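You operate a simulated robot arm through the tools that you are given. There is no shell and no other tool. Be economical: measure what you need, move in short steps, check, and stop when the job is done.

You are at the controls of a simulated robot arm. One attempt, no reset.

## Task
Take the yellow filter cartridge from the upper shelf of the grey rack and leave it on top of the blue parcel. Take the orange striped plate on the top of the repair bench and put it away on the top of the pump table. Take the blue sensor and leave it on top of the green head. Open the top parts drawer. The order is free. Set down upright: yellow filter cartridge.

It is judged by the outcome, as a careful person would: the job done as asked, and still so three seconds after it is handed in. It fails if anything else is knocked over, pushed out of place, dropped, spilled or broken.

## Robot
A 6-joint arm with a fingered hand on a trunk, on a base that drives. Base frame: it is fixed to the floor where the robot stands at the start and does not move with it; the origin is under the middle of the robot, x ahead of it, y to its left, z up. Readings come in m, degrees, newtons and seconds.
With the tool pointing down near the work surface it reaches from about 0.1 to 0.44 m from the robot's upright axis, wherever it stands. Its first joint turns from -166.0 to 166.0 degrees. Places, roughly: blue parcel (6x6x10 cm) [0.5, 0.5, 1]; blue sensor [-5, 0.5, 0.75]; green head (9x9x8 cm) [-3.5, 0.8, 0.9]; orange striped plate (6x6x2 cm) [-4.6, 0.9, 0.9]; top of the pump table [-5.3, -1.3, 0.8]; top parts drawer [-5.5, -0.8, 1.1]; yellow filter cartridge (5x5x9 cm) [0.5, -0.2, 1.4]. Payload 2.3 kg.
The TCP is the grasp point between the finger pads, 0.022 m short of the fingertips. In the tool frame z runs along the fingers and y along their closing line. Largest opening 0.112 m; the body of the gripper starts 0.06 m behind the TCP. The gripper is a hand of 3 fingers: y runs from the thumb to the fingers, the wrist lies at [0, 0, -0.218] in the tool frame, and closing takes about 1.5 s.
Orientation is that of the tool frame in the base frame, as a unit quaternion [x, y, z, w]. With the fingers straight down and closing along the base's y, the tool's x points along the base's -x, its y along +y and its z along -z.

## Interface
- The arm moves only by the tool nudge_tool. Its argument "steps" is a list that holds one entry, the list of rows, each a list of 7 numbers: the shift along the base's x, y, z in units of 100 mm (1.0 is 100 mm), then the turn, a rotation vector about the base's x, y, z in units of 120 degrees (1.0 is 120 degrees), then the closure, from 0 (fully open) to 1 (shut). In form: [[[dx, dy, dz, rx, ry, rz, gripper], ...]]. A call has 1 to 20 rows; each row is the pose to reach, as a shift and turn from the pose commanded when the call began. A call with a number of a shift or a turn outside -1 to 1 is refused whole. Each row takes 0.2 s and may step no farther than 0.05 m and 8.6 degrees from the row before; otherwise, or with a gripper value out of range, the whole call is refused. Where a pose cannot be reached the arm comes as near as it can. A force on the tool above 40 N (or 10 N above the force at the start of the call, whichever is more), or a blocked arm, ends the call early, and 0.2 s more pass. Each finger travels about 0.072 m/s and halts on what it meets, pressing with about 27 N; the grip force reading is that of the motor and also rises with nothing between the fingers. The clock runs only during rows and for 0.2 s after the last one: add rows that repeat a pose to give the fingers time. The reply holds the time, the measured pose of the TCP, the force on the tool along the base axes, the opening and the grip force, in the units named above and with some noise, with the torque about the TCP (base axes, N m) and any sound that the robot's microphone picked up.
- Cameras (640 x 400 px; columns grow to the right, rows downward): "scene" is now at [0.0282, 0.1313, 1.3712]; the picture's right is [-0.10, -0.99, 0.00], its down [-0.53, 0.05, -0.85] and it looks along [0.84, -0.09, -0.53] (base axes); focal length 221 px, centre (320, 200). "wrist" rides on the gripper at [0.066, 0.003, -0.08] in the tool frame; the picture's right is [-0.05, 1.00, 0.00], its down [-0.77, -0.04, -0.64] and it looks along [-0.64, -0.03, 0.77] (tool axes); focal length 275 px, centre (320, 200).
- snapshot(camera): a new picture of that camera. The clock stands still meanwhile.
- slide_trunk(by): slides the trunk up (or, below 0, down) by that many m; the arm and the scene camera ride with it, the base frame stays. It gives what a move gives, with no picture.
- drive_base(legs): drives the robot by 1 to 6 legs, each [ahead, left, turn to the left] in m, m and degrees, along the robot's own axes; the way and the turn of a leg run together, so that a leg with both is an arc; at most 1.5 m and 180 degrees a leg. The arm and the cameras ride along, it lands a little off, and it stops where it bumps. It gives what a move gives.
- hand_shape(shape): the hand has 3 fingers and takes this shape, open, in about a second: jaw (thumb against the fingers, like two jaws); tri (thumb and two fingers); tip (a fingertip pinch); poke (one finger out to press); point (the index stretched); flat (the hand flat); cup (the hand cupped); fist (a fist). The gripper value then closes the fingers along that shape, each until it touches; the sizes above hold for jaw. It gives what a move gives, with no picture.
- aim_head(pan, tilt): turns the head with the scene camera to pan (to the left, within 155 degrees either way) and tilt (down, from -29 to 69), counted from straight ahead of the robot. It gives what a move gives.
- probe_pixels(camera, pixels): for up to 12 pixels [column, row] of the newest picture of that camera ("zoom" is the newest enlarged one), the place [x, y, z] in the base frame of the surface seen there, good to about 0.002 m. The clock stands still meanwhile.
- enlarge(camera, box): a new picture of the part [left, top, right, bottom] of that camera's present view, enlarged. The clock stands still meanwhile.
- sign_off(): hands the job in; it is judged then, once.

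Work in short steps. Measure before you move; look again where a grasp or a placing could have gone wrong, and mend it. You have 110 turns and 98 pictures in all, those below and enlarged ones among them. Open the gripper and draw the arm clear of the work before you hand the job in, unless the task says otherwise; then end with one line.

The tools are called after ">>>" as name(argument=value, ...) on one line, values as JSON. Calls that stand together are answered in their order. nudge_tool: Moves the arm, as the interface text tells. Its arguments: {"type":"object","properties":{"steps":{"type":"array","items":{"type":"array","items":{"type":"array","items":{"type":"number"}}}}},"required":["steps"]} The other tools are called the same way: slide_trunk (by) slides the trunk up or down; hand_shape (shape) gives the hand a shape; drive_base (legs) drives the base; aim_head (pan, tilt) turns the head that bears the scene camera; snapshot (camera) takes a picture; probe_pixels (camera, pixels) gives the place of the surface under pixels of a picture; enlarge (camera, box) takes an enlarged picture of a part of a camera's view; sign_off () hands the job in.

At the start:

```text
time: 0.0
tcp_pos: [0.2882, 0.034, 0.9999]
tcp_rot: [0.0, 1.0, -0.001, 0.0]
wrist_force: [-0.7, 0.4, 0.0]
wrist_torque: [0.0, 0.0, -0.06]
finger_gap: 0.1121
grasp_force: 0.0
shape: jaw
trunk travel left (down, up): [-0.275, 0.315]
robot x, y, heading: [0.0003, -0.0008, -0.3]
head pan, tilt: [-5.9, 32.1]
```

scene: 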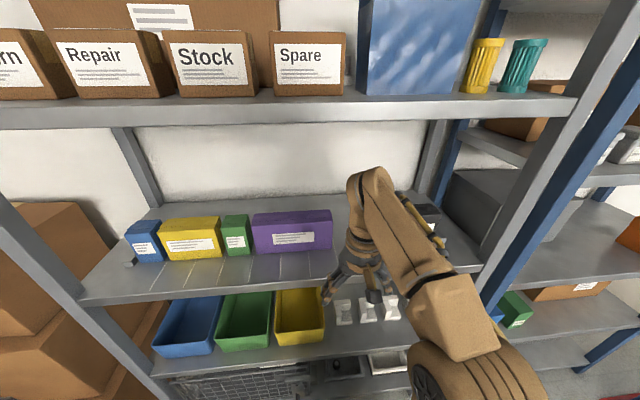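
wrist: 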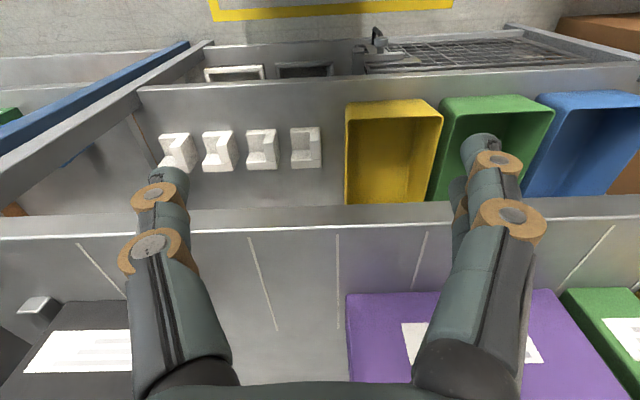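

The scene shows the yellow cartridge at (482,65) on the upper shelf and the blue parcel at (145,240). I'll probe these.

>>> probe_pixels(camera="scene", pixels=[[489, 41], [480, 70], [474, 90], [518, 70], [143, 229], [147, 250], [560, 102], [440, 90], [300, 108], [128, 225], [156, 222], [400, 50]])

>>> enlarge(camera="scene", box=[420, 0, 620, 125])

>>> enlarge(camera="scene", box=[80, 190, 280, 315])

```text
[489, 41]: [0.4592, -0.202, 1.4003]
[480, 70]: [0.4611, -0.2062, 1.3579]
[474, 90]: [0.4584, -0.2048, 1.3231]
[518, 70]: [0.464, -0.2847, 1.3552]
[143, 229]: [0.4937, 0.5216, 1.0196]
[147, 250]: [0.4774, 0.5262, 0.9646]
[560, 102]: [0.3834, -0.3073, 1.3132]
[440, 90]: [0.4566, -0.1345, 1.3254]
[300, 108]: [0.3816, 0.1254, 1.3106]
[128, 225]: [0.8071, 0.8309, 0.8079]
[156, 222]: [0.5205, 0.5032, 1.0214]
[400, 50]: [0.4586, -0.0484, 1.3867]
```

```text
3.20 times, centred on (520, 62) of scene
```

zoom: 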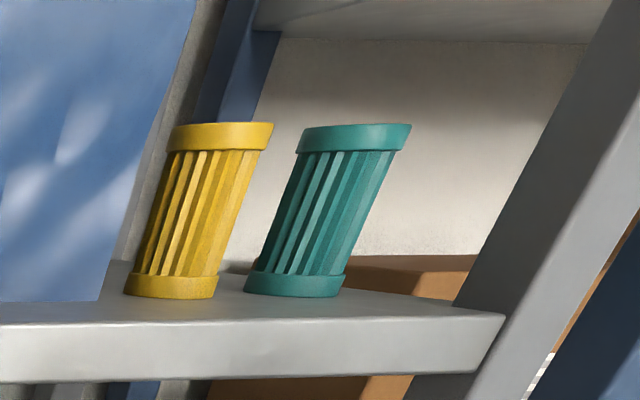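

```text
3.20 times, centred on (180, 252) of scene
```

zoom: 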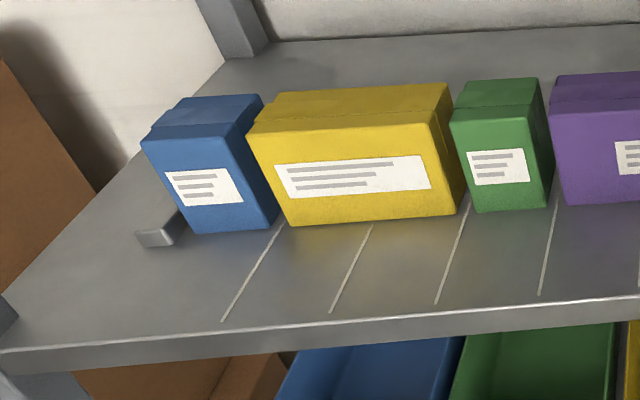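

The cartridge centre is near (0.485,-0.205), z 1.315–1.405, and the parcel top is at z 1.02. I'll back off, shift right to face the cartridge, raise the trunk and look.

>>> drive_base(legs=[[-0.15, 0, 0], [0, -0.2, 0]])

>>> slide_trunk(by=0.3)

>>> snapshot(camera="scene")

```text
time: 2.6
tcp_pos: [0.1356, -0.167, 0.9999]
tcp_rot: [0.0, 1.0, 0.0, 0.0]
wrist_force: [-0.7, -0.2, 1.0]
wrist_torque: [0.04, 0.0, 0.02]
finger_gap: 0.1119
grasp_force: 0.1
shape: jaw
trunk travel left (down, up): [-0.275, 0.315]
robot x, y, heading: [-0.1484, -0.2002, 0.3]
head pan, tilt: [-5.9, 32.1]
```

```text
time: 5.6
tcp_pos: [0.1385, -0.1662, 1.2993]
tcp_rot: [0.0, 1.0, 0.001, 0.0]
wrist_force: [0.9, -0.3, 0.0]
wrist_torque: [-0.03, 0.03, -0.01]
finger_gap: 0.1121
grasp_force: 0.0
shape: jaw
trunk travel left (down, up): [-0.575, 0.015]
robot x, y, heading: [-0.1487, -0.2016, -0.0]
head pan, tilt: [-5.9, 32.1]
```

```text
93 pictures are left
```

scene: 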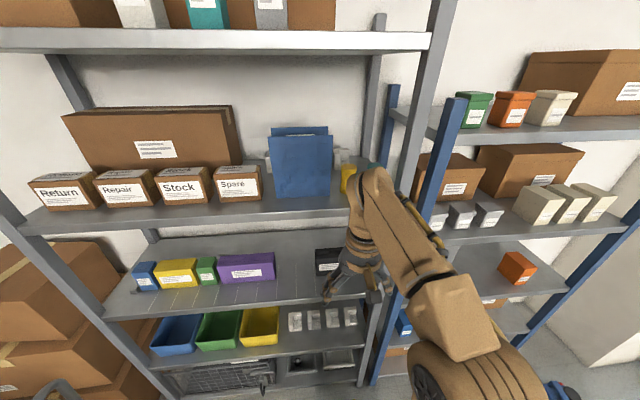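

I'll pitch the hand 60° forward about the wrist (no roll), keeping in front of the shelf edge at x=0.38, in two calls.

>>> nudge_tool(steps=[[[0.27, -0.04, 0.03, 0, -0.0625, 0, 0], [0.5, -0.08, 0.08, 0, -0.125, 0, 0], [0.75, -0.12, 0.16, 0, -0.1875, 0, 0], [0.98, -0.16, 0.28, 0, -0.25, 0, 0]]])

>>> nudge_tool(steps=[[[0.25, -0.05, 0.15, 0, -0.0625, 0, 0], [0.5, -0.1, 0.33, 0, -0.125, 0, 0], [0.7, -0.15, 0.52, 0, -0.1875, 0, 0], [0.88, -0.2, 0.72, 0, -0.25, 0, 0]]])

>>> snapshot(camera="wrist")

>>> snapshot(camera="scene")

```text
time: 6.6
tcp_pos: [0.2359, -0.1818, 1.328]
tcp_rot: [0.0, 0.966, 0.0, 0.259]
wrist_force: [0.1, 0.4, -0.2]
wrist_torque: [0.03, 0.03, -0.03]
finger_gap: 0.112
grasp_force: 0.0
shape: jaw
trunk travel left (down, up): [-0.575, 0.015]
robot x, y, heading: [-0.1536, -0.1995, 0.1]
head pan, tilt: [-5.9, 32.1]
```

```text
time: 7.6
tcp_pos: [0.3226, -0.2044, 1.4011]
tcp_rot: [-0.001, 0.866, 0.0, 0.5]
wrist_force: [0.8, -0.4, -0.2]
wrist_torque: [0.01, 0.01, -0.02]
finger_gap: 0.1121
grasp_force: 0.1
shape: jaw
trunk travel left (down, up): [-0.575, 0.015]
robot x, y, heading: [-0.1509, -0.2001, 0.0]
head pan, tilt: [-5.9, 32.1]
```

```text
92 pictures are left
```

wrist: 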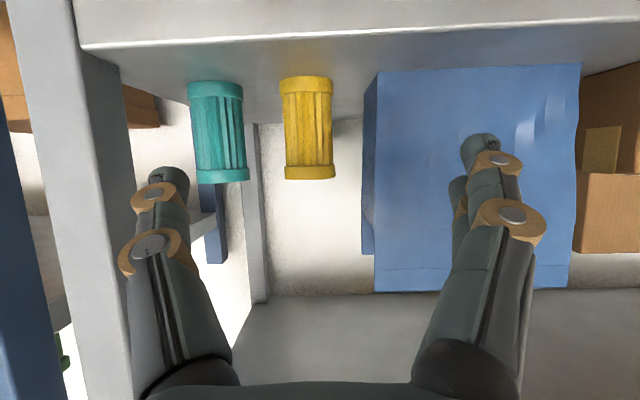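

```text
91 pictures are left
```

scene: 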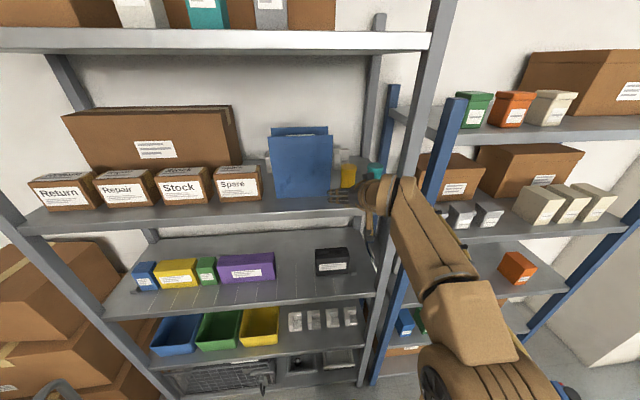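

Wrist view (upside down) shows yellow cartridge at (308,128), teal at (218,130), bag's edge at column ~366. I'll measure the gaps.

>>> probe_pixels(camera="wrist", pixels=[[288, 125], [329, 125], [308, 125], [308, 170], [306, 86], [192, 130], [239, 130], [216, 125], [366, 130], [380, 100], [366, 200], [310, 60]])

```text
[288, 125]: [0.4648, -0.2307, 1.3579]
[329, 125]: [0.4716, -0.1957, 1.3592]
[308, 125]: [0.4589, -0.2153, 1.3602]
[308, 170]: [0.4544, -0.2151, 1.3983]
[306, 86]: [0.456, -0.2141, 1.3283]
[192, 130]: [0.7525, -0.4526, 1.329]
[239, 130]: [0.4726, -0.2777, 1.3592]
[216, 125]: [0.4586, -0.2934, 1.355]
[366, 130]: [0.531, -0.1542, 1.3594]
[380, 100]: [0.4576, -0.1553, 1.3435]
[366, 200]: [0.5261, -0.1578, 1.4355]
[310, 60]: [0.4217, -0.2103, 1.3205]
```

Centre at (0.481,-0.213), with about 3 cm gaps on either side. I'll partly close to ~0.07 m, align, advance to just before it, and check.

>>> nudge_tool(steps=[[[0, -0.04, 0, 0, 0, 0, 0.36], [0.2, -0.085, -0.05, 0, 0, 0, 0.36], [0.45, -0.085, -0.15, 0, 0, 0, 0.36], [0.7, -0.085, -0.25, 0, 0, 0, 0.36], [0.7, -0.085, -0.25, 0, 0, 0, 0.36], [0.7, -0.085, -0.25, 0, 0, 0, 0.36]]])

>>> snapshot(camera="wrist")

```text
time: 9.0
tcp_pos: [0.3903, -0.2114, 1.3742]
tcp_rot: [-0.001, 0.866, 0.0, 0.5]
wrist_force: [0.2, 0.3, 0.4]
wrist_torque: [-0.01, 0.01, -0.03]
finger_gap: 0.072
grasp_force: 0.0
shape: jaw
trunk travel left (down, up): [-0.575, 0.015]
robot x, y, heading: [-0.1499, -0.1978, -0.2]
head pan, tilt: [-5.9, 32.1]
```

```text
90 pictures are left
```

wrist: 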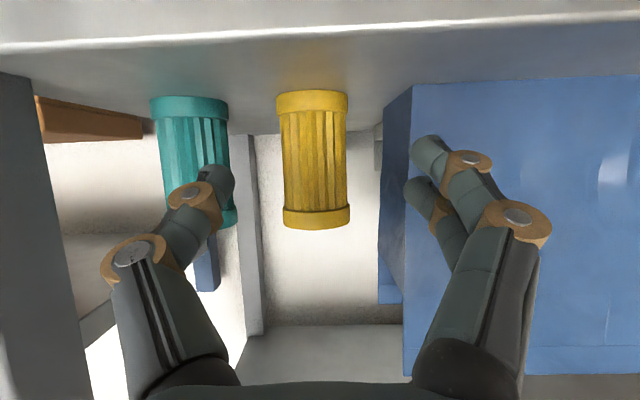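

The fingers slope inward. I'll probe the fingertip surfaces to judge the clearance against bag and teal part.

>>> probe_pixels(camera="wrist", pixels=[[218, 172], [230, 185], [190, 193], [172, 195], [420, 145], [430, 142], [470, 160], [488, 165], [412, 185], [440, 210], [130, 255], [530, 225]])

```text
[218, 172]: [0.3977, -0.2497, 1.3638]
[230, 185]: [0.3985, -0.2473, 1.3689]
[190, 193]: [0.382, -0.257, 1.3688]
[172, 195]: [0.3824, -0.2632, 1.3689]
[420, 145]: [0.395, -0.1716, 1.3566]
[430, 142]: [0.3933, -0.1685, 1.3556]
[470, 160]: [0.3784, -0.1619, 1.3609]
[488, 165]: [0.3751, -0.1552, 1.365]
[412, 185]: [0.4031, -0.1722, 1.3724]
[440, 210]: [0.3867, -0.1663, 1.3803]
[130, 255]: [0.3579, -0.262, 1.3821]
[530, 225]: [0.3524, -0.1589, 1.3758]
```

Outer knuckle half-width is ~0.053 against 0.0575 available, so I'll narrow to ~0.063 gap and advance to x≈0.476, centred at y -0.213.

>>> nudge_tool(steps=[[[0.05, -0.02, -0.08, 0, 0, 0, 0.44], [0.05, -0.02, -0.12, 0, 0, 0, 0.44], [0.25, -0.02, -0.12, 0, 0, 0, 0.44], [0.45, -0.02, -0.12, 0, 0, 0, 0.44], [0.45, -0.02, -0.12, 0, 0, 0, 0.44]]])

>>> snapshot(camera="wrist")

```text
time: 10.2
tcp_pos: [0.437, -0.2128, 1.364]
tcp_rot: [-0.001, 0.866, 0.0, 0.501]
wrist_force: [0.1, 0.6, -0.6]
wrist_torque: [-0.01, 0.01, 0.0]
finger_gap: 0.0633
grasp_force: 0.2
shape: jaw
trunk travel left (down, up): [-0.575, 0.015]
robot x, y, heading: [-0.152, -0.2005, 0.2]
head pan, tilt: [-5.9, 32.1]
```

```text
89 pictures are left
```

wrist: 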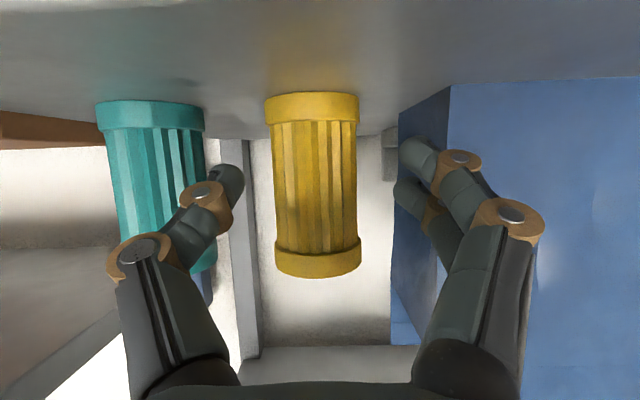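

Alignment good: cartridge column 316 lies between fingertips 240 and 400. Advancing the rest, slowly.

>>> nudge_tool(steps=[[[0.15, 0, 0, 0, 0, 0, 0.44], [0.3, 0, 0, 0, 0, 0, 0.44], [0.38, 0, 0, 0, 0, 0, 0.44], [0.38, 0, 0, 0, 0, 0, 0.44]]])

>>> snapshot(camera="wrist")

```text
time: 11.2
tcp_pos: [0.464, -0.2142, 1.3608]
tcp_rot: [0.0, 0.866, -0.001, 0.5]
wrist_force: [-0.7, -0.8, -0.9]
wrist_torque: [0.01, 0.02, -0.02]
finger_gap: 0.0634
grasp_force: 0.2
shape: jaw
out of reach, approached as far as the arm can: row 2, 3, 4
trunk travel left (down, up): [-0.575, 0.015]
robot x, y, heading: [-0.1525, -0.2019, 0.1]
head pan, tilt: [-5.9, 32.1]
```

```text
88 pictures are left
```

wrist: 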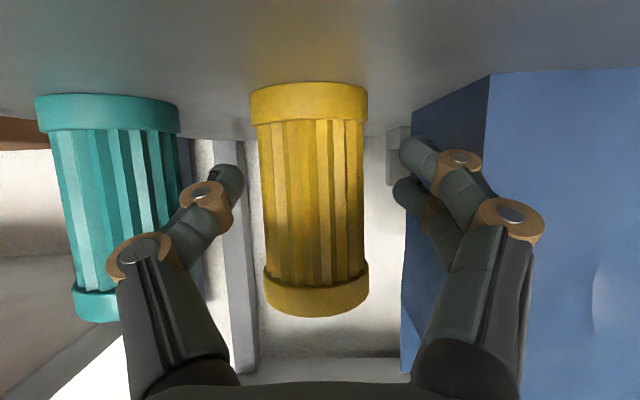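

The arm's reach ends at x=0.464. I'll retract a bit, drive the base forward 0.08, and re-advance.

>>> nudge_tool(steps=[[[-0.3, 0, 0, 0, 0, 0, 0.44], [-0.7, 0, 0, 0, 0, 0, 0.44], [-1.0, 0, 0, 0, 0, 0, 0.44]]])

>>> drive_base(legs=[[0.08, 0, 0]])

>>> snapshot(camera="wrist")

```text
time: 12.0
tcp_pos: [0.3621, -0.2153, 1.3629]
tcp_rot: [-0.002, 0.865, 0.001, 0.501]
wrist_force: [0.2, -0.1, -0.3]
wrist_torque: [-0.03, 0.0, -0.02]
finger_gap: 0.0629
grasp_force: 0.0
shape: jaw
trunk travel left (down, up): [-0.575, 0.015]
robot x, y, heading: [-0.1529, -0.198, 0.0]
head pan, tilt: [-5.9, 32.1]
```

```text
time: 13.0
tcp_pos: [0.4438, -0.2145, 1.3619]
tcp_rot: [0.0, 0.866, -0.001, 0.5]
wrist_force: [0.4, -0.3, -1.3]
wrist_torque: [0.0, -0.03, 0.03]
finger_gap: 0.0633
grasp_force: 0.0
shape: jaw
trunk travel left (down, up): [-0.575, 0.015]
robot x, y, heading: [-0.0751, -0.1963, 0.2]
head pan, tilt: [-5.9, 32.1]
```

```text
87 pictures are left
```

wrist: 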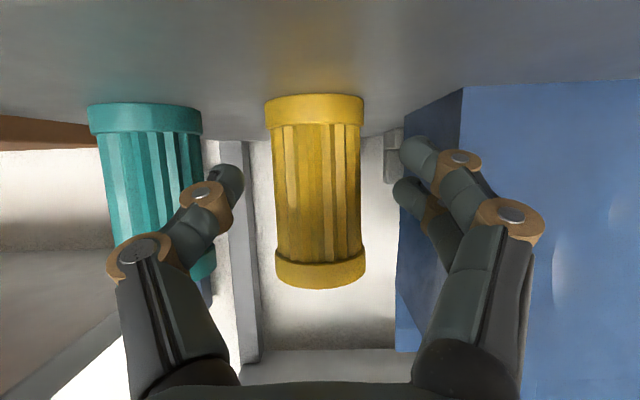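

Still centred. Advance 0.033, close, then check.

>>> nudge_tool(steps=[[[0.17, 0.01, 0, 0, 0, 0, 0.44], [0.33, 0.01, 0, 0, 0, 0, 0.44], [0.33, 0.01, 0, 0, 0, 0, 0.5], [0.33, 0.01, 0, 0, 0, 0, 0.6], [0.33, 0.01, 0, 0, 0, 0, 0.7], [0.33, 0.01, 0, 0, 0, 0, 0.8], [0.33, 0.01, 0, 0, 0, 0, 0.8], [0.33, 0.01, 0, 0, 0, 0, 0.8]]])

>>> snapshot(camera="wrist")

```text
time: 14.8
tcp_pos: [0.4747, -0.2149, 1.3625]
tcp_rot: [0.0, 0.866, -0.001, 0.5]
wrist_force: [0.3, 0.3, 2.0]
wrist_torque: [-0.01, 0.02, 0.0]
finger_gap: 0.0357
grasp_force: 27.4
shape: jaw
trunk travel left (down, up): [-0.575, 0.015]
robot x, y, heading: [-0.0727, -0.2023, -0.2]
head pan, tilt: [-5.9, 32.1]
```

```text
86 pictures are left
```

wrist: 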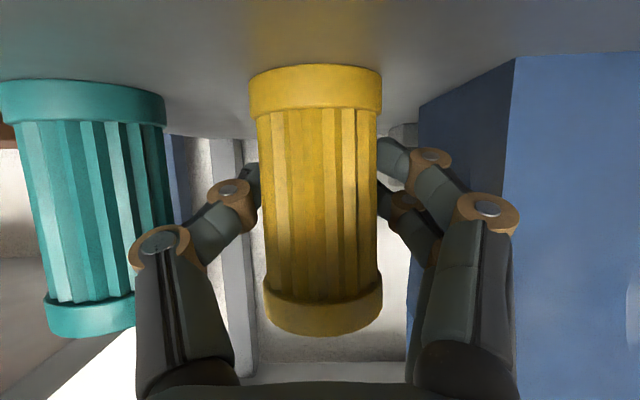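

Gripped (27 N). Lift 2.5 cm and retract.

>>> nudge_tool(steps=[[[0, 0, 0.1, 0, 0, 0, 0.85], [0, 0, 0.25, 0, 0, 0, 0.85], [-0.3, 0, 0.25, 0, 0, 0, 0.85], [-0.6, 0, 0.25, 0, 0, 0, 0.85], [-0.98, 0, 0.25, 0, 0, 0, 0.85]]])

>>> snapshot(camera="wrist")

```text
time: 16.0
tcp_pos: [0.3747, -0.2159, 1.3858]
tcp_rot: [0.0, 0.865, -0.002, 0.501]
wrist_force: [-0.5, -0.5, -1.1]
wrist_torque: [0.02, 0.0, 0.01]
finger_gap: 0.0355
grasp_force: 26.9
shape: jaw
trunk travel left (down, up): [-0.575, 0.015]
robot x, y, heading: [-0.0708, -0.2003, -0.1]
head pan, tilt: [-5.9, 32.1]
```

```text
85 pictures are left
```

wrist: 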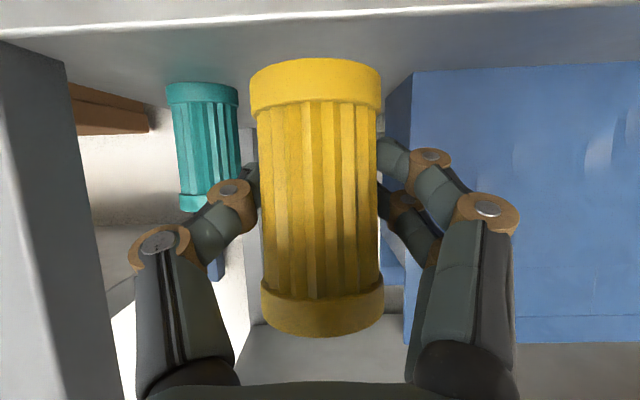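

Holding well. Back off 0.2, drive left to the parcel, lower the trunk.

>>> drive_base(legs=[[-0.2, 0, 0], [0, 0.73, 0]])

>>> slide_trunk(by=-0.26)

>>> snapshot(camera="scene")

>>> snapshot(camera="wrist")

```text
time: 21.3
tcp_pos: [0.1739, 0.5279, 1.3854]
tcp_rot: [-0.004, 0.865, 0.001, 0.501]
wrist_force: [0.5, 0.3, -0.6]
wrist_torque: [-0.03, -0.01, 0.0]
finger_gap: 0.0358
grasp_force: 26.5
shape: jaw
trunk travel left (down, up): [-0.575, 0.015]
robot x, y, heading: [-0.2769, 0.5379, 0.3]
head pan, tilt: [-5.9, 32.1]
```

```text
time: 23.2
tcp_pos: [0.2021, 0.5579, 1.1892]
tcp_rot: [-0.065, 0.863, -0.014, 0.5]
wrist_force: [-0.7, 2.4, 2.7]
wrist_torque: [-0.11, 0.2, -0.14]
finger_gap: 0.035
grasp_force: 26.9
shape: jaw
trunk travel left (down, up): [-0.393, 0.197]
robot x, y, heading: [-0.2493, 0.5552, -0.2]
head pan, tilt: [-5.9, 32.1]
stopped: the arm was blocked; the commanded pose is now the measured one
```

```text
84 pictures are left
```

scene: 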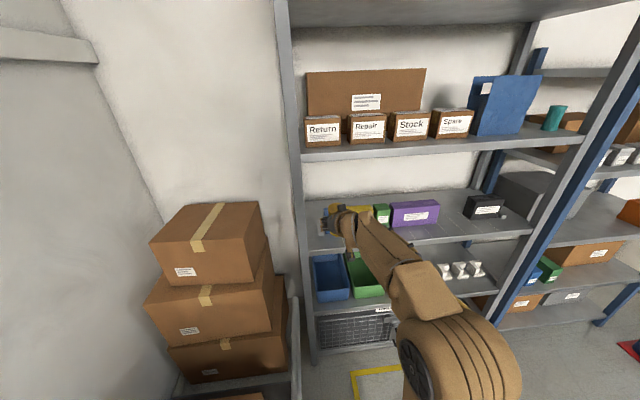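

```text
83 pictures are left
```

wrist: 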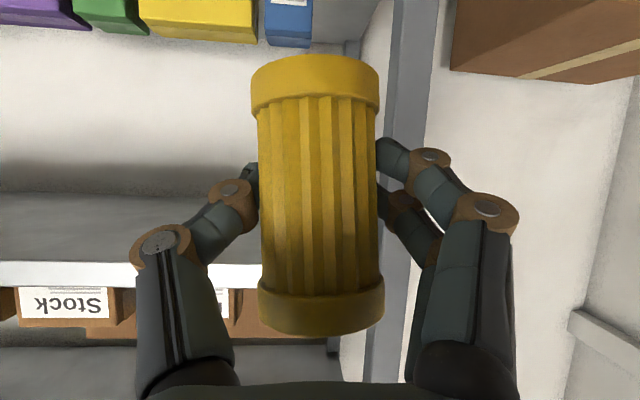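

The trunk was blocked and the base shifted; look down around the robot to see what it touched.

>>> aim_head(pan=20, tilt=65)

>>> snapshot(camera="scene")

>>> aim_head(pan=-70, tilt=65)

>>> snapshot(camera="scene")

```text
time: 24.1
tcp_pos: [0.2074, 0.5652, 1.2324]
tcp_rot: [-0.069, 0.837, -0.004, 0.543]
wrist_force: [0.0, 0.4, -1.2]
wrist_torque: [-0.01, -0.01, 0.05]
finger_gap: 0.0346
grasp_force: 26.7
shape: jaw
trunk travel left (down, up): [-0.393, 0.197]
robot x, y, heading: [-0.2488, 0.5522, 0.2]
head pan, tilt: [20.0, 65.0]
```

```text
82 pictures are left
```

scene: 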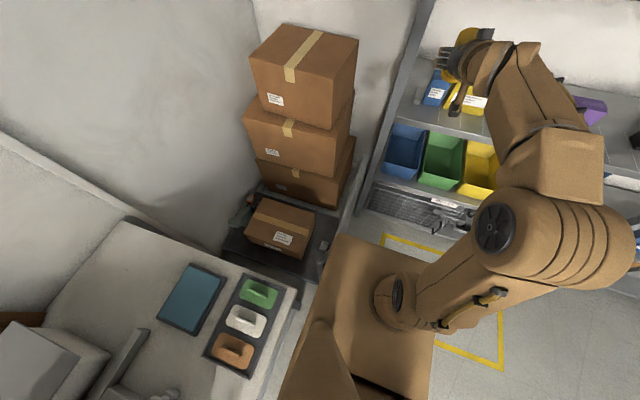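

```text
time: 25.8
tcp_pos: [0.2069, 0.5651, 1.2339]
tcp_rot: [-0.069, 0.836, -0.003, 0.544]
wrist_force: [-0.6, 0.1, -1.1]
wrist_torque: [0.06, 0.03, -0.01]
finger_gap: 0.0347
grasp_force: 27.3
shape: jaw
trunk travel left (down, up): [-0.393, 0.197]
robot x, y, heading: [-0.2482, 0.5538, -0.2]
head pan, tilt: [-70.0, 65.0]
```

```text
81 pictures are left
```

scene: 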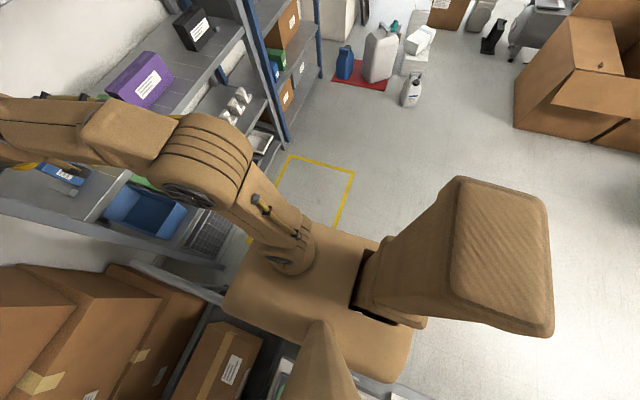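

I'll probe the robot's surroundings here to find the contact.

>>> probe_pixels(camera="scene", pixels=[[200, 150], [290, 250], [270, 210], [330, 310], [500, 220], [390, 300], [280, 290], [215, 330], [130, 270], [320, 360], [190, 320], [110, 130]])

>>> aim_head(pan=60, tilt=60)

>>> snapshot(camera="scene")

```text
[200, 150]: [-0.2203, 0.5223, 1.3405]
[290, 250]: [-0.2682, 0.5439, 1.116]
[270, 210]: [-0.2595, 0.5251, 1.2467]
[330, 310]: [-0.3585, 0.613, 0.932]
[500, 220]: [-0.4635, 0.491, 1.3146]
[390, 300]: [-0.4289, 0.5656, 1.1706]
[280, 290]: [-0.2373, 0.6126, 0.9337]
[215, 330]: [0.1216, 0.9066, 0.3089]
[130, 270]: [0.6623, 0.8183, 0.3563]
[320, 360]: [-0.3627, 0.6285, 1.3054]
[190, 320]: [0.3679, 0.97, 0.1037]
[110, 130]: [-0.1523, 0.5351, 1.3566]
```

```text
time: 27.9
tcp_pos: [0.2064, 0.5629, 1.2357]
tcp_rot: [-0.069, 0.834, -0.002, 0.548]
wrist_force: [-0.2, -0.1, -0.4]
wrist_torque: [0.01, 0.06, 0.04]
finger_gap: 0.0349
grasp_force: 26.6
shape: jaw
trunk travel left (down, up): [-0.393, 0.197]
robot x, y, heading: [-0.2504, 0.5524, -0.1]
head pan, tilt: [60.0, 60.0]
```

```text
80 pictures are left
```

scene: 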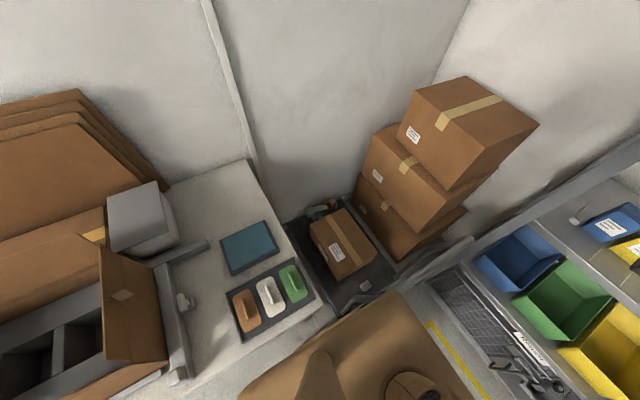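

A table with a tray stands to the left; the trunk platform (top z 0.933) probably came down onto its edge. Probe it.

>>> probe_pixels(camera="scene", pixels=[[240, 355], [300, 340], [335, 320], [210, 372], [246, 398], [300, 355], [390, 300], [330, 300], [285, 225], [290, 285], [250, 330], [180, 380]])

>>> enlarge(camera="scene", box=[160, 250, 400, 400])

```text
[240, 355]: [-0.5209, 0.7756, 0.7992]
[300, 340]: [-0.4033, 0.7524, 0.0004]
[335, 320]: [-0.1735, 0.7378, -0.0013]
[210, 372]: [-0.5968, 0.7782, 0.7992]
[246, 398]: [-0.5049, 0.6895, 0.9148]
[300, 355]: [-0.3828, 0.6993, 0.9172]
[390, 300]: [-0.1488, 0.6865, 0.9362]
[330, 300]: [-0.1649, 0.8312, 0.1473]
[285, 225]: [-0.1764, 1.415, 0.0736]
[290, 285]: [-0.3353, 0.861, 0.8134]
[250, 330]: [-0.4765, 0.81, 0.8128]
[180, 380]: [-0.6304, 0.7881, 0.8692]
```

```text
2.67 times, centred on (280, 325) of scene
```

zoom: 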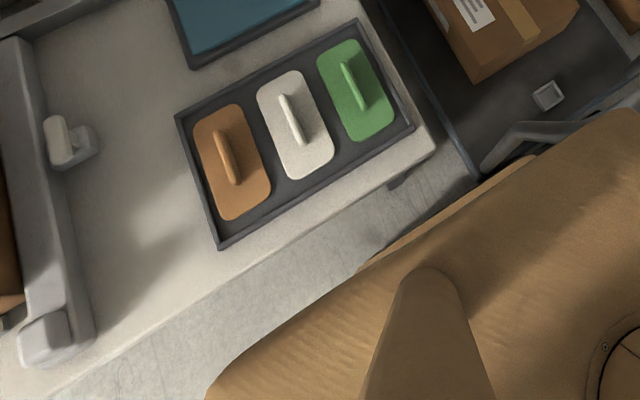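

The platform edge (y≈0.70) clears the table (y≈0.77); the cart's handle near its front-left corner is suspect. Probe it.

>>> probe_pixels(camera="zoom", pixels=[[490, 165], [520, 132], [560, 130], [600, 110], [630, 90], [460, 200], [640, 115], [520, 165], [440, 230], [400, 245], [600, 145], [560, 165]])

>>> aim_head(pan=35, tilt=69)

>>> snapshot(camera="scene")

```text
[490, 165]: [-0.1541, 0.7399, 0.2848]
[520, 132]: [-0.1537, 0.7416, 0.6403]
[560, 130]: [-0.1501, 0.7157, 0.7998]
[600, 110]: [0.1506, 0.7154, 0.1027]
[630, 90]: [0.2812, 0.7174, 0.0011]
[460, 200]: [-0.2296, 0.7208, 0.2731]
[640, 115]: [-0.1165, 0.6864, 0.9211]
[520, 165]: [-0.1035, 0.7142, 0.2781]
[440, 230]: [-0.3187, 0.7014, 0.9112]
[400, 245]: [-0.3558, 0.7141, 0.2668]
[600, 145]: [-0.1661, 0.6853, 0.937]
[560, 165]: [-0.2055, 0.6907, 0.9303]
```

```text
time: 28.8
tcp_pos: [0.2055, 0.5638, 1.2368]
tcp_rot: [-0.069, 0.833, -0.001, 0.549]
wrist_force: [0.6, -0.9, 0.0]
wrist_torque: [-0.01, -0.01, -0.03]
finger_gap: 0.0349
grasp_force: 26.7
shape: jaw
trunk travel left (down, up): [-0.393, 0.197]
robot x, y, heading: [-0.2497, 0.5522, 0.2]
head pan, tilt: [35.0, 68.8]
```

```text
78 pictures are left
```

scene: 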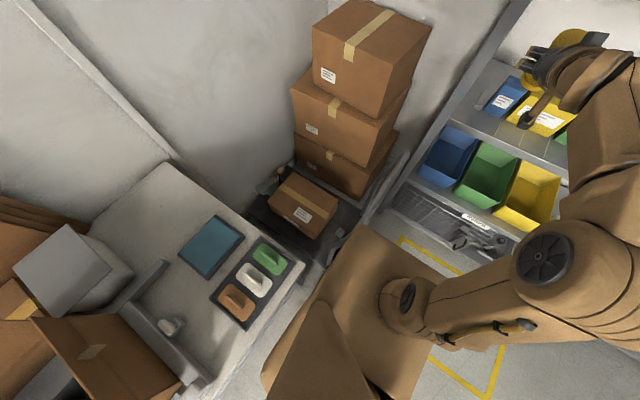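

The platform's left edge sits on the cart's handle post (about (-0.15,0.72)). Raise the trunk a little, move right 0.1, and reach left with the arm instead.

>>> slide_trunk(by=0.05)

>>> drive_base(legs=[[0, -0.11, 0]])

>>> aim_head(pan=45, tilt=62)

>>> snapshot(camera="scene")

```text
time: 29.1
tcp_pos: [0.2305, 0.5936, 1.2133]
tcp_rot: [-0.087, 0.822, -0.007, 0.562]
wrist_force: [3.2, -1.6, 1.9]
wrist_torque: [0.01, 0.22, 0.09]
finger_gap: 0.0342
grasp_force: 27.1
shape: jaw
trunk travel left (down, up): [-0.409, 0.181]
robot x, y, heading: [-0.2612, 0.5361, 0.3]
head pan, tilt: [35.0, 68.8]
stopped: the arm was blocked; the commanded pose is now the measured one
```

```text
time: 29.9
tcp_pos: [0.2902, 0.5546, 1.1706]
tcp_rot: [-0.059, 0.85, -0.026, 0.523]
wrist_force: [0.9, 0.7, -0.9]
wrist_torque: [0.05, 0.01, -0.02]
finger_gap: 0.0344
grasp_force: 26.8
shape: jaw
trunk travel left (down, up): [-0.409, 0.181]
robot x, y, heading: [-0.2615, 0.5209, -2.9]
head pan, tilt: [35.0, 68.8]
stopped in leg 1: the robot was blocked; the commanded pose is now the measured one
```

```text
time: 30.6
tcp_pos: [0.2846, 0.555, 1.1737]
tcp_rot: [-0.06, 0.849, -0.027, 0.525]
wrist_force: [0.0, -0.1, -0.7]
wrist_torque: [0.01, -0.01, 0.03]
finger_gap: 0.034
grasp_force: 27.1
shape: jaw
trunk travel left (down, up): [-0.409, 0.181]
robot x, y, heading: [-0.2626, 0.5218, -2.8]
head pan, tilt: [45.0, 62.0]
```

```text
77 pictures are left
```

scene: 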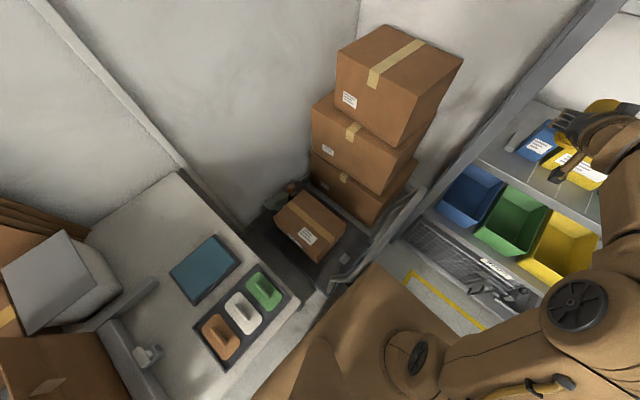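

Still blocked; the arm itself is being displaced. Look at the arm and what is around it.

>>> aim_head(pan=-15, tilt=45)

>>> snapshot(camera="scene")

>>> snapshot(camera="wrist")

```text
time: 31.9
tcp_pos: [0.2856, 0.5547, 1.1739]
tcp_rot: [-0.06, 0.849, -0.027, 0.525]
wrist_force: [0.1, 0.0, -2.1]
wrist_torque: [0.02, -0.01, -0.01]
finger_gap: 0.0344
grasp_force: 26.9
shape: jaw
trunk travel left (down, up): [-0.409, 0.181]
robot x, y, heading: [-0.2626, 0.5207, -2.8]
head pan, tilt: [-15.0, 45.0]
```

```text
76 pictures are left
```

scene: 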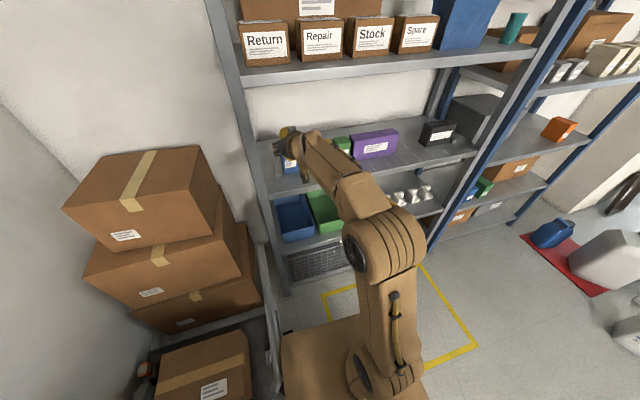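

```text
75 pictures are left
```

wrist: 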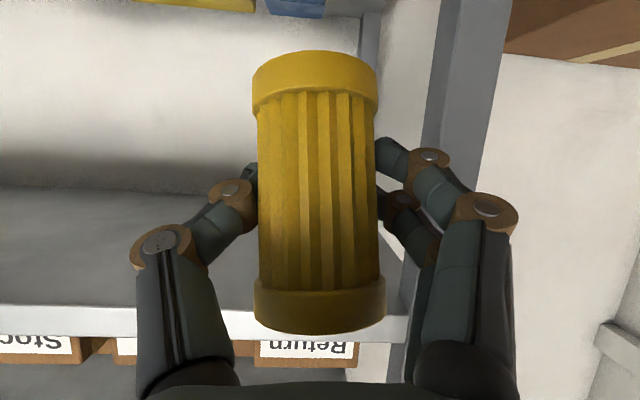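

The arm is free in the air; only the platform by the cart handle is in contact. Try raising the trunk again, in a small step.

>>> slide_trunk(by=0.06)

>>> aim_head(pan=40, tilt=69)

>>> enlarge(camera="scene", box=[220, 180, 460, 330])

```text
time: 32.9
tcp_pos: [0.2858, 0.5555, 1.2326]
tcp_rot: [-0.06, 0.848, -0.026, 0.525]
wrist_force: [0.4, 0.1, -0.4]
wrist_torque: [0.01, 0.02, -0.01]
finger_gap: 0.034
grasp_force: 27.1
shape: jaw
trunk travel left (down, up): [-0.469, 0.121]
robot x, y, heading: [-0.2639, 0.52, -3.0]
head pan, tilt: [-15.0, 45.0]
```

```text
time: 34.1
tcp_pos: [0.2845, 0.5546, 1.2335]
tcp_rot: [-0.06, 0.849, -0.027, 0.525]
wrist_force: [0.3, 0.0, -0.5]
wrist_torque: [0.02, 0.02, 0.02]
finger_gap: 0.0342
grasp_force: 26.9
shape: jaw
trunk travel left (down, up): [-0.469, 0.121]
robot x, y, heading: [-0.2655, 0.5201, -2.8]
head pan, tilt: [40.0, 68.8]
```

```text
2.67 times, centred on (340, 255) of scene
```

zoom: 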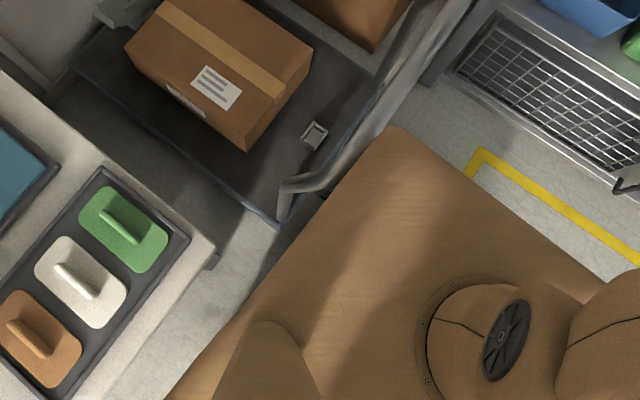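

Raised freely now. The cart handle is at the platform's edge; move right 0.12, then restore heading.

>>> drive_base(legs=[[0, -0.12, 0], [0, 0, 2.8]])

>>> snapshot(camera="scene")

```text
time: 35.8
tcp_pos: [0.2772, 0.4623, 1.2348]
tcp_rot: [-0.08, 0.847, -0.014, 0.526]
wrist_force: [-0.7, -0.4, -1.6]
wrist_torque: [0.04, -0.02, 0.02]
finger_gap: 0.0341
grasp_force: 26.8
shape: jaw
trunk travel left (down, up): [-0.469, 0.121]
robot x, y, heading: [-0.269, 0.3997, -0.3]
head pan, tilt: [40.0, 68.8]
```

```text
73 pictures are left
```

scene: 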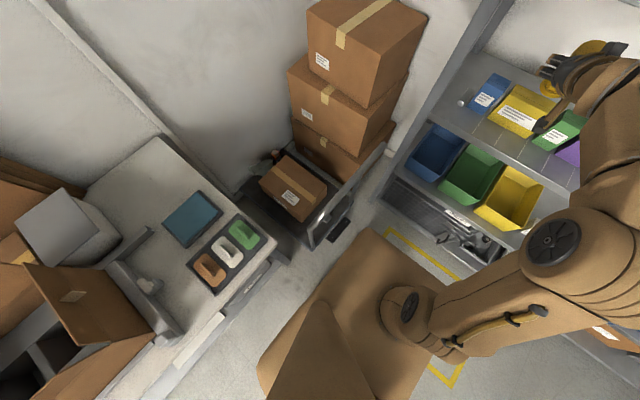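

Free now. Check whether the cart shifted (post was at (-0.154,0.740)) and measure the parcel.

>>> probe_pixels(camera="scene", pixels=[[308, 243], [312, 225], [340, 228], [384, 146], [308, 232], [330, 205], [493, 88], [478, 103], [507, 84], [482, 105]])

>>> enlarge(camera="scene", box=[250, 120, 410, 220])

>>> enlarge(camera="scene", box=[440, 50, 600, 150])

```text
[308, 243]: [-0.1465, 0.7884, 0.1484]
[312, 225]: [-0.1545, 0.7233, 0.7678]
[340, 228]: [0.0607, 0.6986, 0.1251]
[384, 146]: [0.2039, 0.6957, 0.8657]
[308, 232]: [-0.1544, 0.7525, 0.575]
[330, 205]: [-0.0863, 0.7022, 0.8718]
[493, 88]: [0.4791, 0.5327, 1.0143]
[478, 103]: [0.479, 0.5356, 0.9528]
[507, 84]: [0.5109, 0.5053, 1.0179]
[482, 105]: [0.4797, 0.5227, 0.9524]
```

```text
4.00 times, centred on (330, 170) of scene
```

zoom: 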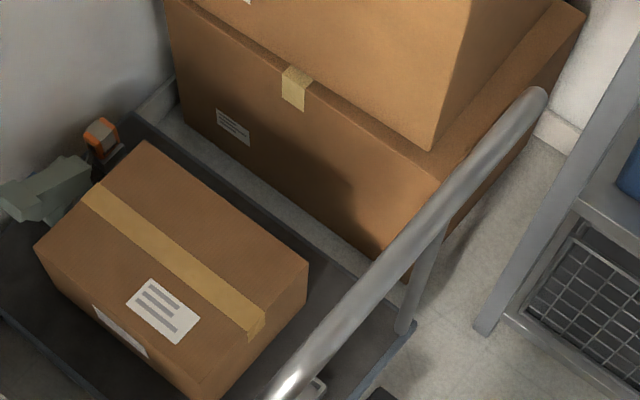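

```text
4.00 times, centred on (520, 100) of scene
```

zoom: 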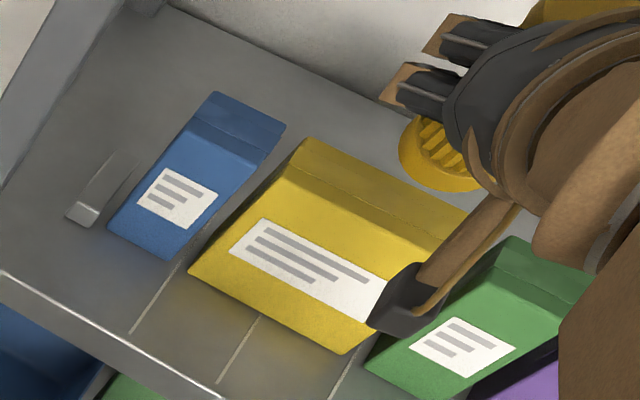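

The cart handle bar (y≈0.70, z≈0.87) is in place. Now measure the parcel's top corners in the zoomed picture.

>>> probe_pixels(camera="zoom", pixels=[[215, 97], [280, 126], [262, 162], [194, 122], [225, 180], [150, 200], [230, 130], [285, 180], [190, 270], [80, 212], [130, 240], [212, 140]])

```text
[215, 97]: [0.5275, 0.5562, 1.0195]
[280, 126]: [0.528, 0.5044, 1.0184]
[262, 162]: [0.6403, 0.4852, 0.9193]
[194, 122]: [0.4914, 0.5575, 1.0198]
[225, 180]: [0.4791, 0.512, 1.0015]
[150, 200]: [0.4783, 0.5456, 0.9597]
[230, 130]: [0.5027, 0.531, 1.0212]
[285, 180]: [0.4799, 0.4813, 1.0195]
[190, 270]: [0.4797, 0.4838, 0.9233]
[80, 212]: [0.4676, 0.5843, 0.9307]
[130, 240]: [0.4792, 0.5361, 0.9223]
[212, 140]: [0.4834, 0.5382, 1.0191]
```

Parcel centre (0.508,0.531), top z 1.0195. Re-level the hand first (10° error from the bump), then lower the trunk and drive to the start of the approach.

>>> nudge_tool(steps=[[[0, 0, 0, 0.0166, 0.0102, -0.0198, 0.85], [0, 0, 0, 0.0332, 0.0204, -0.0397, 0.85], [0, 0, 0, 0.0497, 0.0306, -0.0595, 0.85], [0, 0, 0, 0.0497, 0.0306, -0.0595, 0.85]]])

>>> slide_trunk(by=-0.13)

>>> drive_base(legs=[[0, 0.06, 0]])

>>> snapshot(camera="wrist")

```text
time: 36.8
tcp_pos: [0.2762, 0.4618, 1.2336]
tcp_rot: [0.0, 0.866, -0.001, 0.501]
wrist_force: [-0.2, 0.1, 0.0]
wrist_torque: [-0.01, 0.0, 0.01]
finger_gap: 0.0344
grasp_force: 26.9
shape: jaw
trunk travel left (down, up): [-0.469, 0.121]
robot x, y, heading: [-0.2692, 0.4002, 0.3]
head pan, tilt: [40.0, 68.8]
```

```text
time: 38.3
tcp_pos: [0.2764, 0.4607, 1.1044]
tcp_rot: [0.001, 0.866, -0.001, 0.501]
wrist_force: [-0.3, -0.2, -0.7]
wrist_torque: [-0.01, -0.01, 0.02]
finger_gap: 0.0341
grasp_force: 26.6
shape: jaw
trunk travel left (down, up): [-0.339, 0.251]
robot x, y, heading: [-0.2726, 0.3982, -0.1]
head pan, tilt: [40.0, 68.8]
```

```text
time: 39.3
tcp_pos: [0.2769, 0.5229, 1.1034]
tcp_rot: [0.001, 0.866, -0.002, 0.5]
wrist_force: [0.0, -0.1, -0.6]
wrist_torque: [-0.01, -0.04, -0.05]
finger_gap: 0.0342
grasp_force: 27.3
shape: jaw
trunk travel left (down, up): [-0.339, 0.251]
robot x, y, heading: [-0.2729, 0.459, -0.4]
head pan, tilt: [40.0, 68.8]
```

```text
70 pictures are left
```

wrist: 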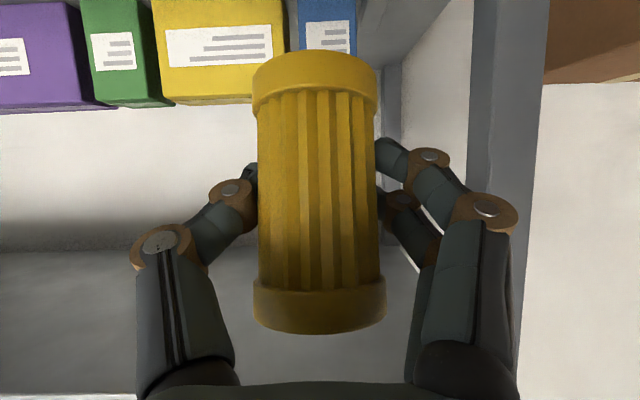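

Check the left rack post's clearance and the cartridge's lower rim position in the wrist view.

>>> probe_pixels(camera="wrist", pixels=[[473, 150], [500, 100], [315, 75], [315, 100], [315, 300], [315, 325], [262, 200], [372, 200]])

```text
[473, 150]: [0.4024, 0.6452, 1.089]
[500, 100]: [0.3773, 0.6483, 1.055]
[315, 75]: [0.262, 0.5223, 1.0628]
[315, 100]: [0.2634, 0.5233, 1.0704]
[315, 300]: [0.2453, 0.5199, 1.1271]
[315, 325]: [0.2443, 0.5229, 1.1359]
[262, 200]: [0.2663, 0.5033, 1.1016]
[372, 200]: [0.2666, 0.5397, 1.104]
```

The cartridge has tilted ~15° in the grip (top toward the robot). Pitch the hand +14.5° about y to make it upright, and re-measure.

>>> nudge_tool(steps=[[[0, 0, 0, 0, 0.06, 0, 0.85], [0, 0, 0, 0, 0.121, 0, 0.85], [0, 0, 0, 0, 0.121, 0, 0.85]]])

>>> snapshot(camera="wrist")

>>> probe_pixels(camera="wrist", pixels=[[315, 75], [300, 80], [315, 100], [315, 320], [300, 315], [315, 305], [330, 85], [330, 315], [315, 140], [315, 180], [315, 220], [315, 260]])

```text
time: 40.1
tcp_pos: [0.2757, 0.5209, 1.1035]
tcp_rot: [0.0, 0.923, -0.001, 0.386]
wrist_force: [-0.1, 0.3, -1.6]
wrist_torque: [-0.04, -0.02, 0.01]
finger_gap: 0.034
grasp_force: 26.9
shape: jaw
trunk travel left (down, up): [-0.339, 0.251]
robot x, y, heading: [-0.2719, 0.4586, 0.1]
head pan, tilt: [40.0, 68.8]
```

```text
69 pictures are left
```

wrist: 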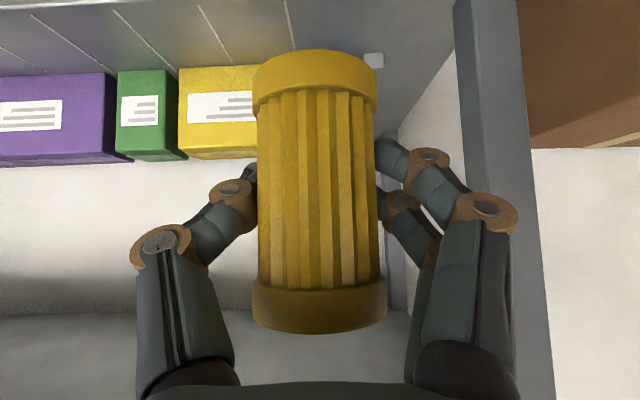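

```text
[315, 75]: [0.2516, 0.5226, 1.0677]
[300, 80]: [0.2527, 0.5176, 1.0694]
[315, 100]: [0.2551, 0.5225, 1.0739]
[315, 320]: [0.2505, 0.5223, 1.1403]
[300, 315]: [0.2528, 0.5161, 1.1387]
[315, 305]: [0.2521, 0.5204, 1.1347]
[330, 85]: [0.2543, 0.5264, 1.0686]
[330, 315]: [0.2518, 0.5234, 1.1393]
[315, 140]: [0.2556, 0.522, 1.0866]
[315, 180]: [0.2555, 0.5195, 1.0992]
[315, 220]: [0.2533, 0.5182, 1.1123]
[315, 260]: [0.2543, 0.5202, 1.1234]
```

Now upright; front at x 0.2525 so centre ≈(0.278,0.521). Probe the rims for the bottom height and drive forward 0.17.

>>> probe_pixels(camera="wrist", pixels=[[315, 53], [315, 57], [315, 62], [315, 330], [290, 55], [340, 57]])

>>> drive_base(legs=[[0.17, 0, 0]])

>>> snapshot(camera="wrist")

>>> aim_head(pan=15, tilt=45)

>>> snapshot(camera="scene")

```text
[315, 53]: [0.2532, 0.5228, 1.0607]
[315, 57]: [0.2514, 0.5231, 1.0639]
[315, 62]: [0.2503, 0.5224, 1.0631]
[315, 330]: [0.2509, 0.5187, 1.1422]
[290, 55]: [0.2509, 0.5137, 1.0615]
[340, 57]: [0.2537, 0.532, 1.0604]
```

```text
time: 41.6
tcp_pos: [0.4444, 0.524, 1.1012]
tcp_rot: [-0.002, 0.923, 0.0, 0.386]
wrist_force: [1.0, 0.1, -0.1]
wrist_torque: [-0.01, -0.01, 0.0]
finger_gap: 0.0342
grasp_force: 27.5
shape: jaw
trunk travel left (down, up): [-0.339, 0.251]
robot x, y, heading: [-0.1004, 0.4599, 0.4]
head pan, tilt: [40.0, 68.8]
```

```text
68 pictures are left
```

wrist: 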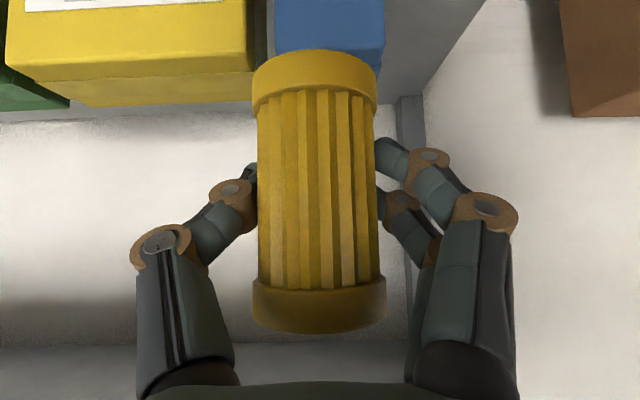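

```text
time: 42.5
tcp_pos: [0.4448, 0.5228, 1.1044]
tcp_rot: [-0.001, 0.922, -0.001, 0.387]
wrist_force: [-0.5, -1.1, -0.2]
wrist_torque: [0.01, 0.03, -0.04]
finger_gap: 0.0341
grasp_force: 27.0
shape: jaw
trunk travel left (down, up): [-0.339, 0.251]
robot x, y, heading: [-0.1008, 0.4578, 0.1]
head pan, tilt: [15.0, 45.0]
```

```text
67 pictures are left
```

scene: 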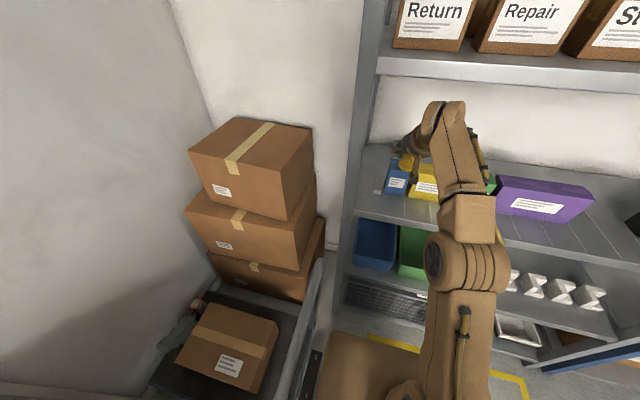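

Shift to over the parcel at (0.506,0.531), keeping height, then check.

>>> nudge_tool(steps=[[[0.25, 0.04, 0, 0, 0, 0, 0.85], [0.45, 0.08, 0, 0, 0, 0, 0.85], [0.615, 0.08, 0, 0, 0, 0, 0.85], [0.615, 0.08, -0.15, 0, 0, 0, 0.85], [0.615, 0.08, -0.25, 0, 0, 0, 0.85]]])

>>> snapshot(camera="wrist")

>>> enlarge(camera="scene", box=[340, 80, 540, 205])

```text
time: 43.7
tcp_pos: [0.4845, 0.5289, 1.0652]
tcp_rot: [-0.002, 0.922, 0.0, 0.386]
wrist_force: [-0.2, 0.1, -1.1]
wrist_torque: [0.02, -0.05, -0.01]
finger_gap: 0.0341
grasp_force: 27.3
shape: jaw
out of reach, approached as far as the arm can: row 1, 2, 3, 4, 5
trunk travel left (down, up): [-0.339, 0.251]
robot x, y, heading: [-0.1017, 0.4617, -0.2]
head pan, tilt: [15.0, 45.0]
```

```text
66 pictures are left
```

wrist: 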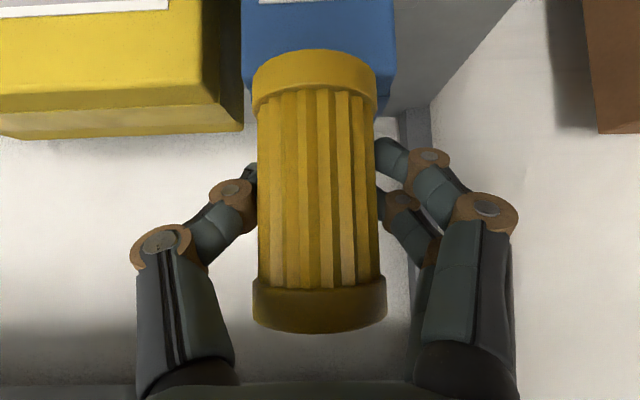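

```text
3.20 times, centred on (440, 142) of scene
```

zoom: 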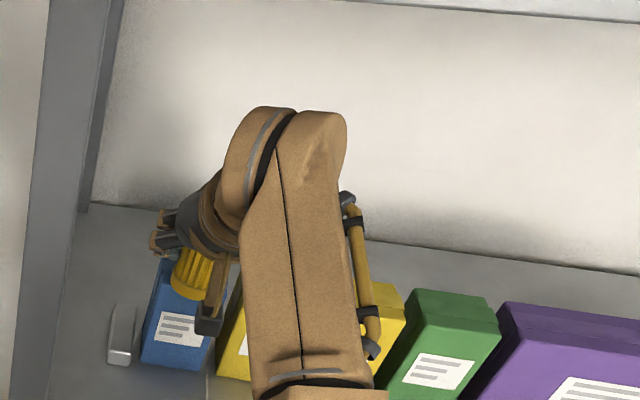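

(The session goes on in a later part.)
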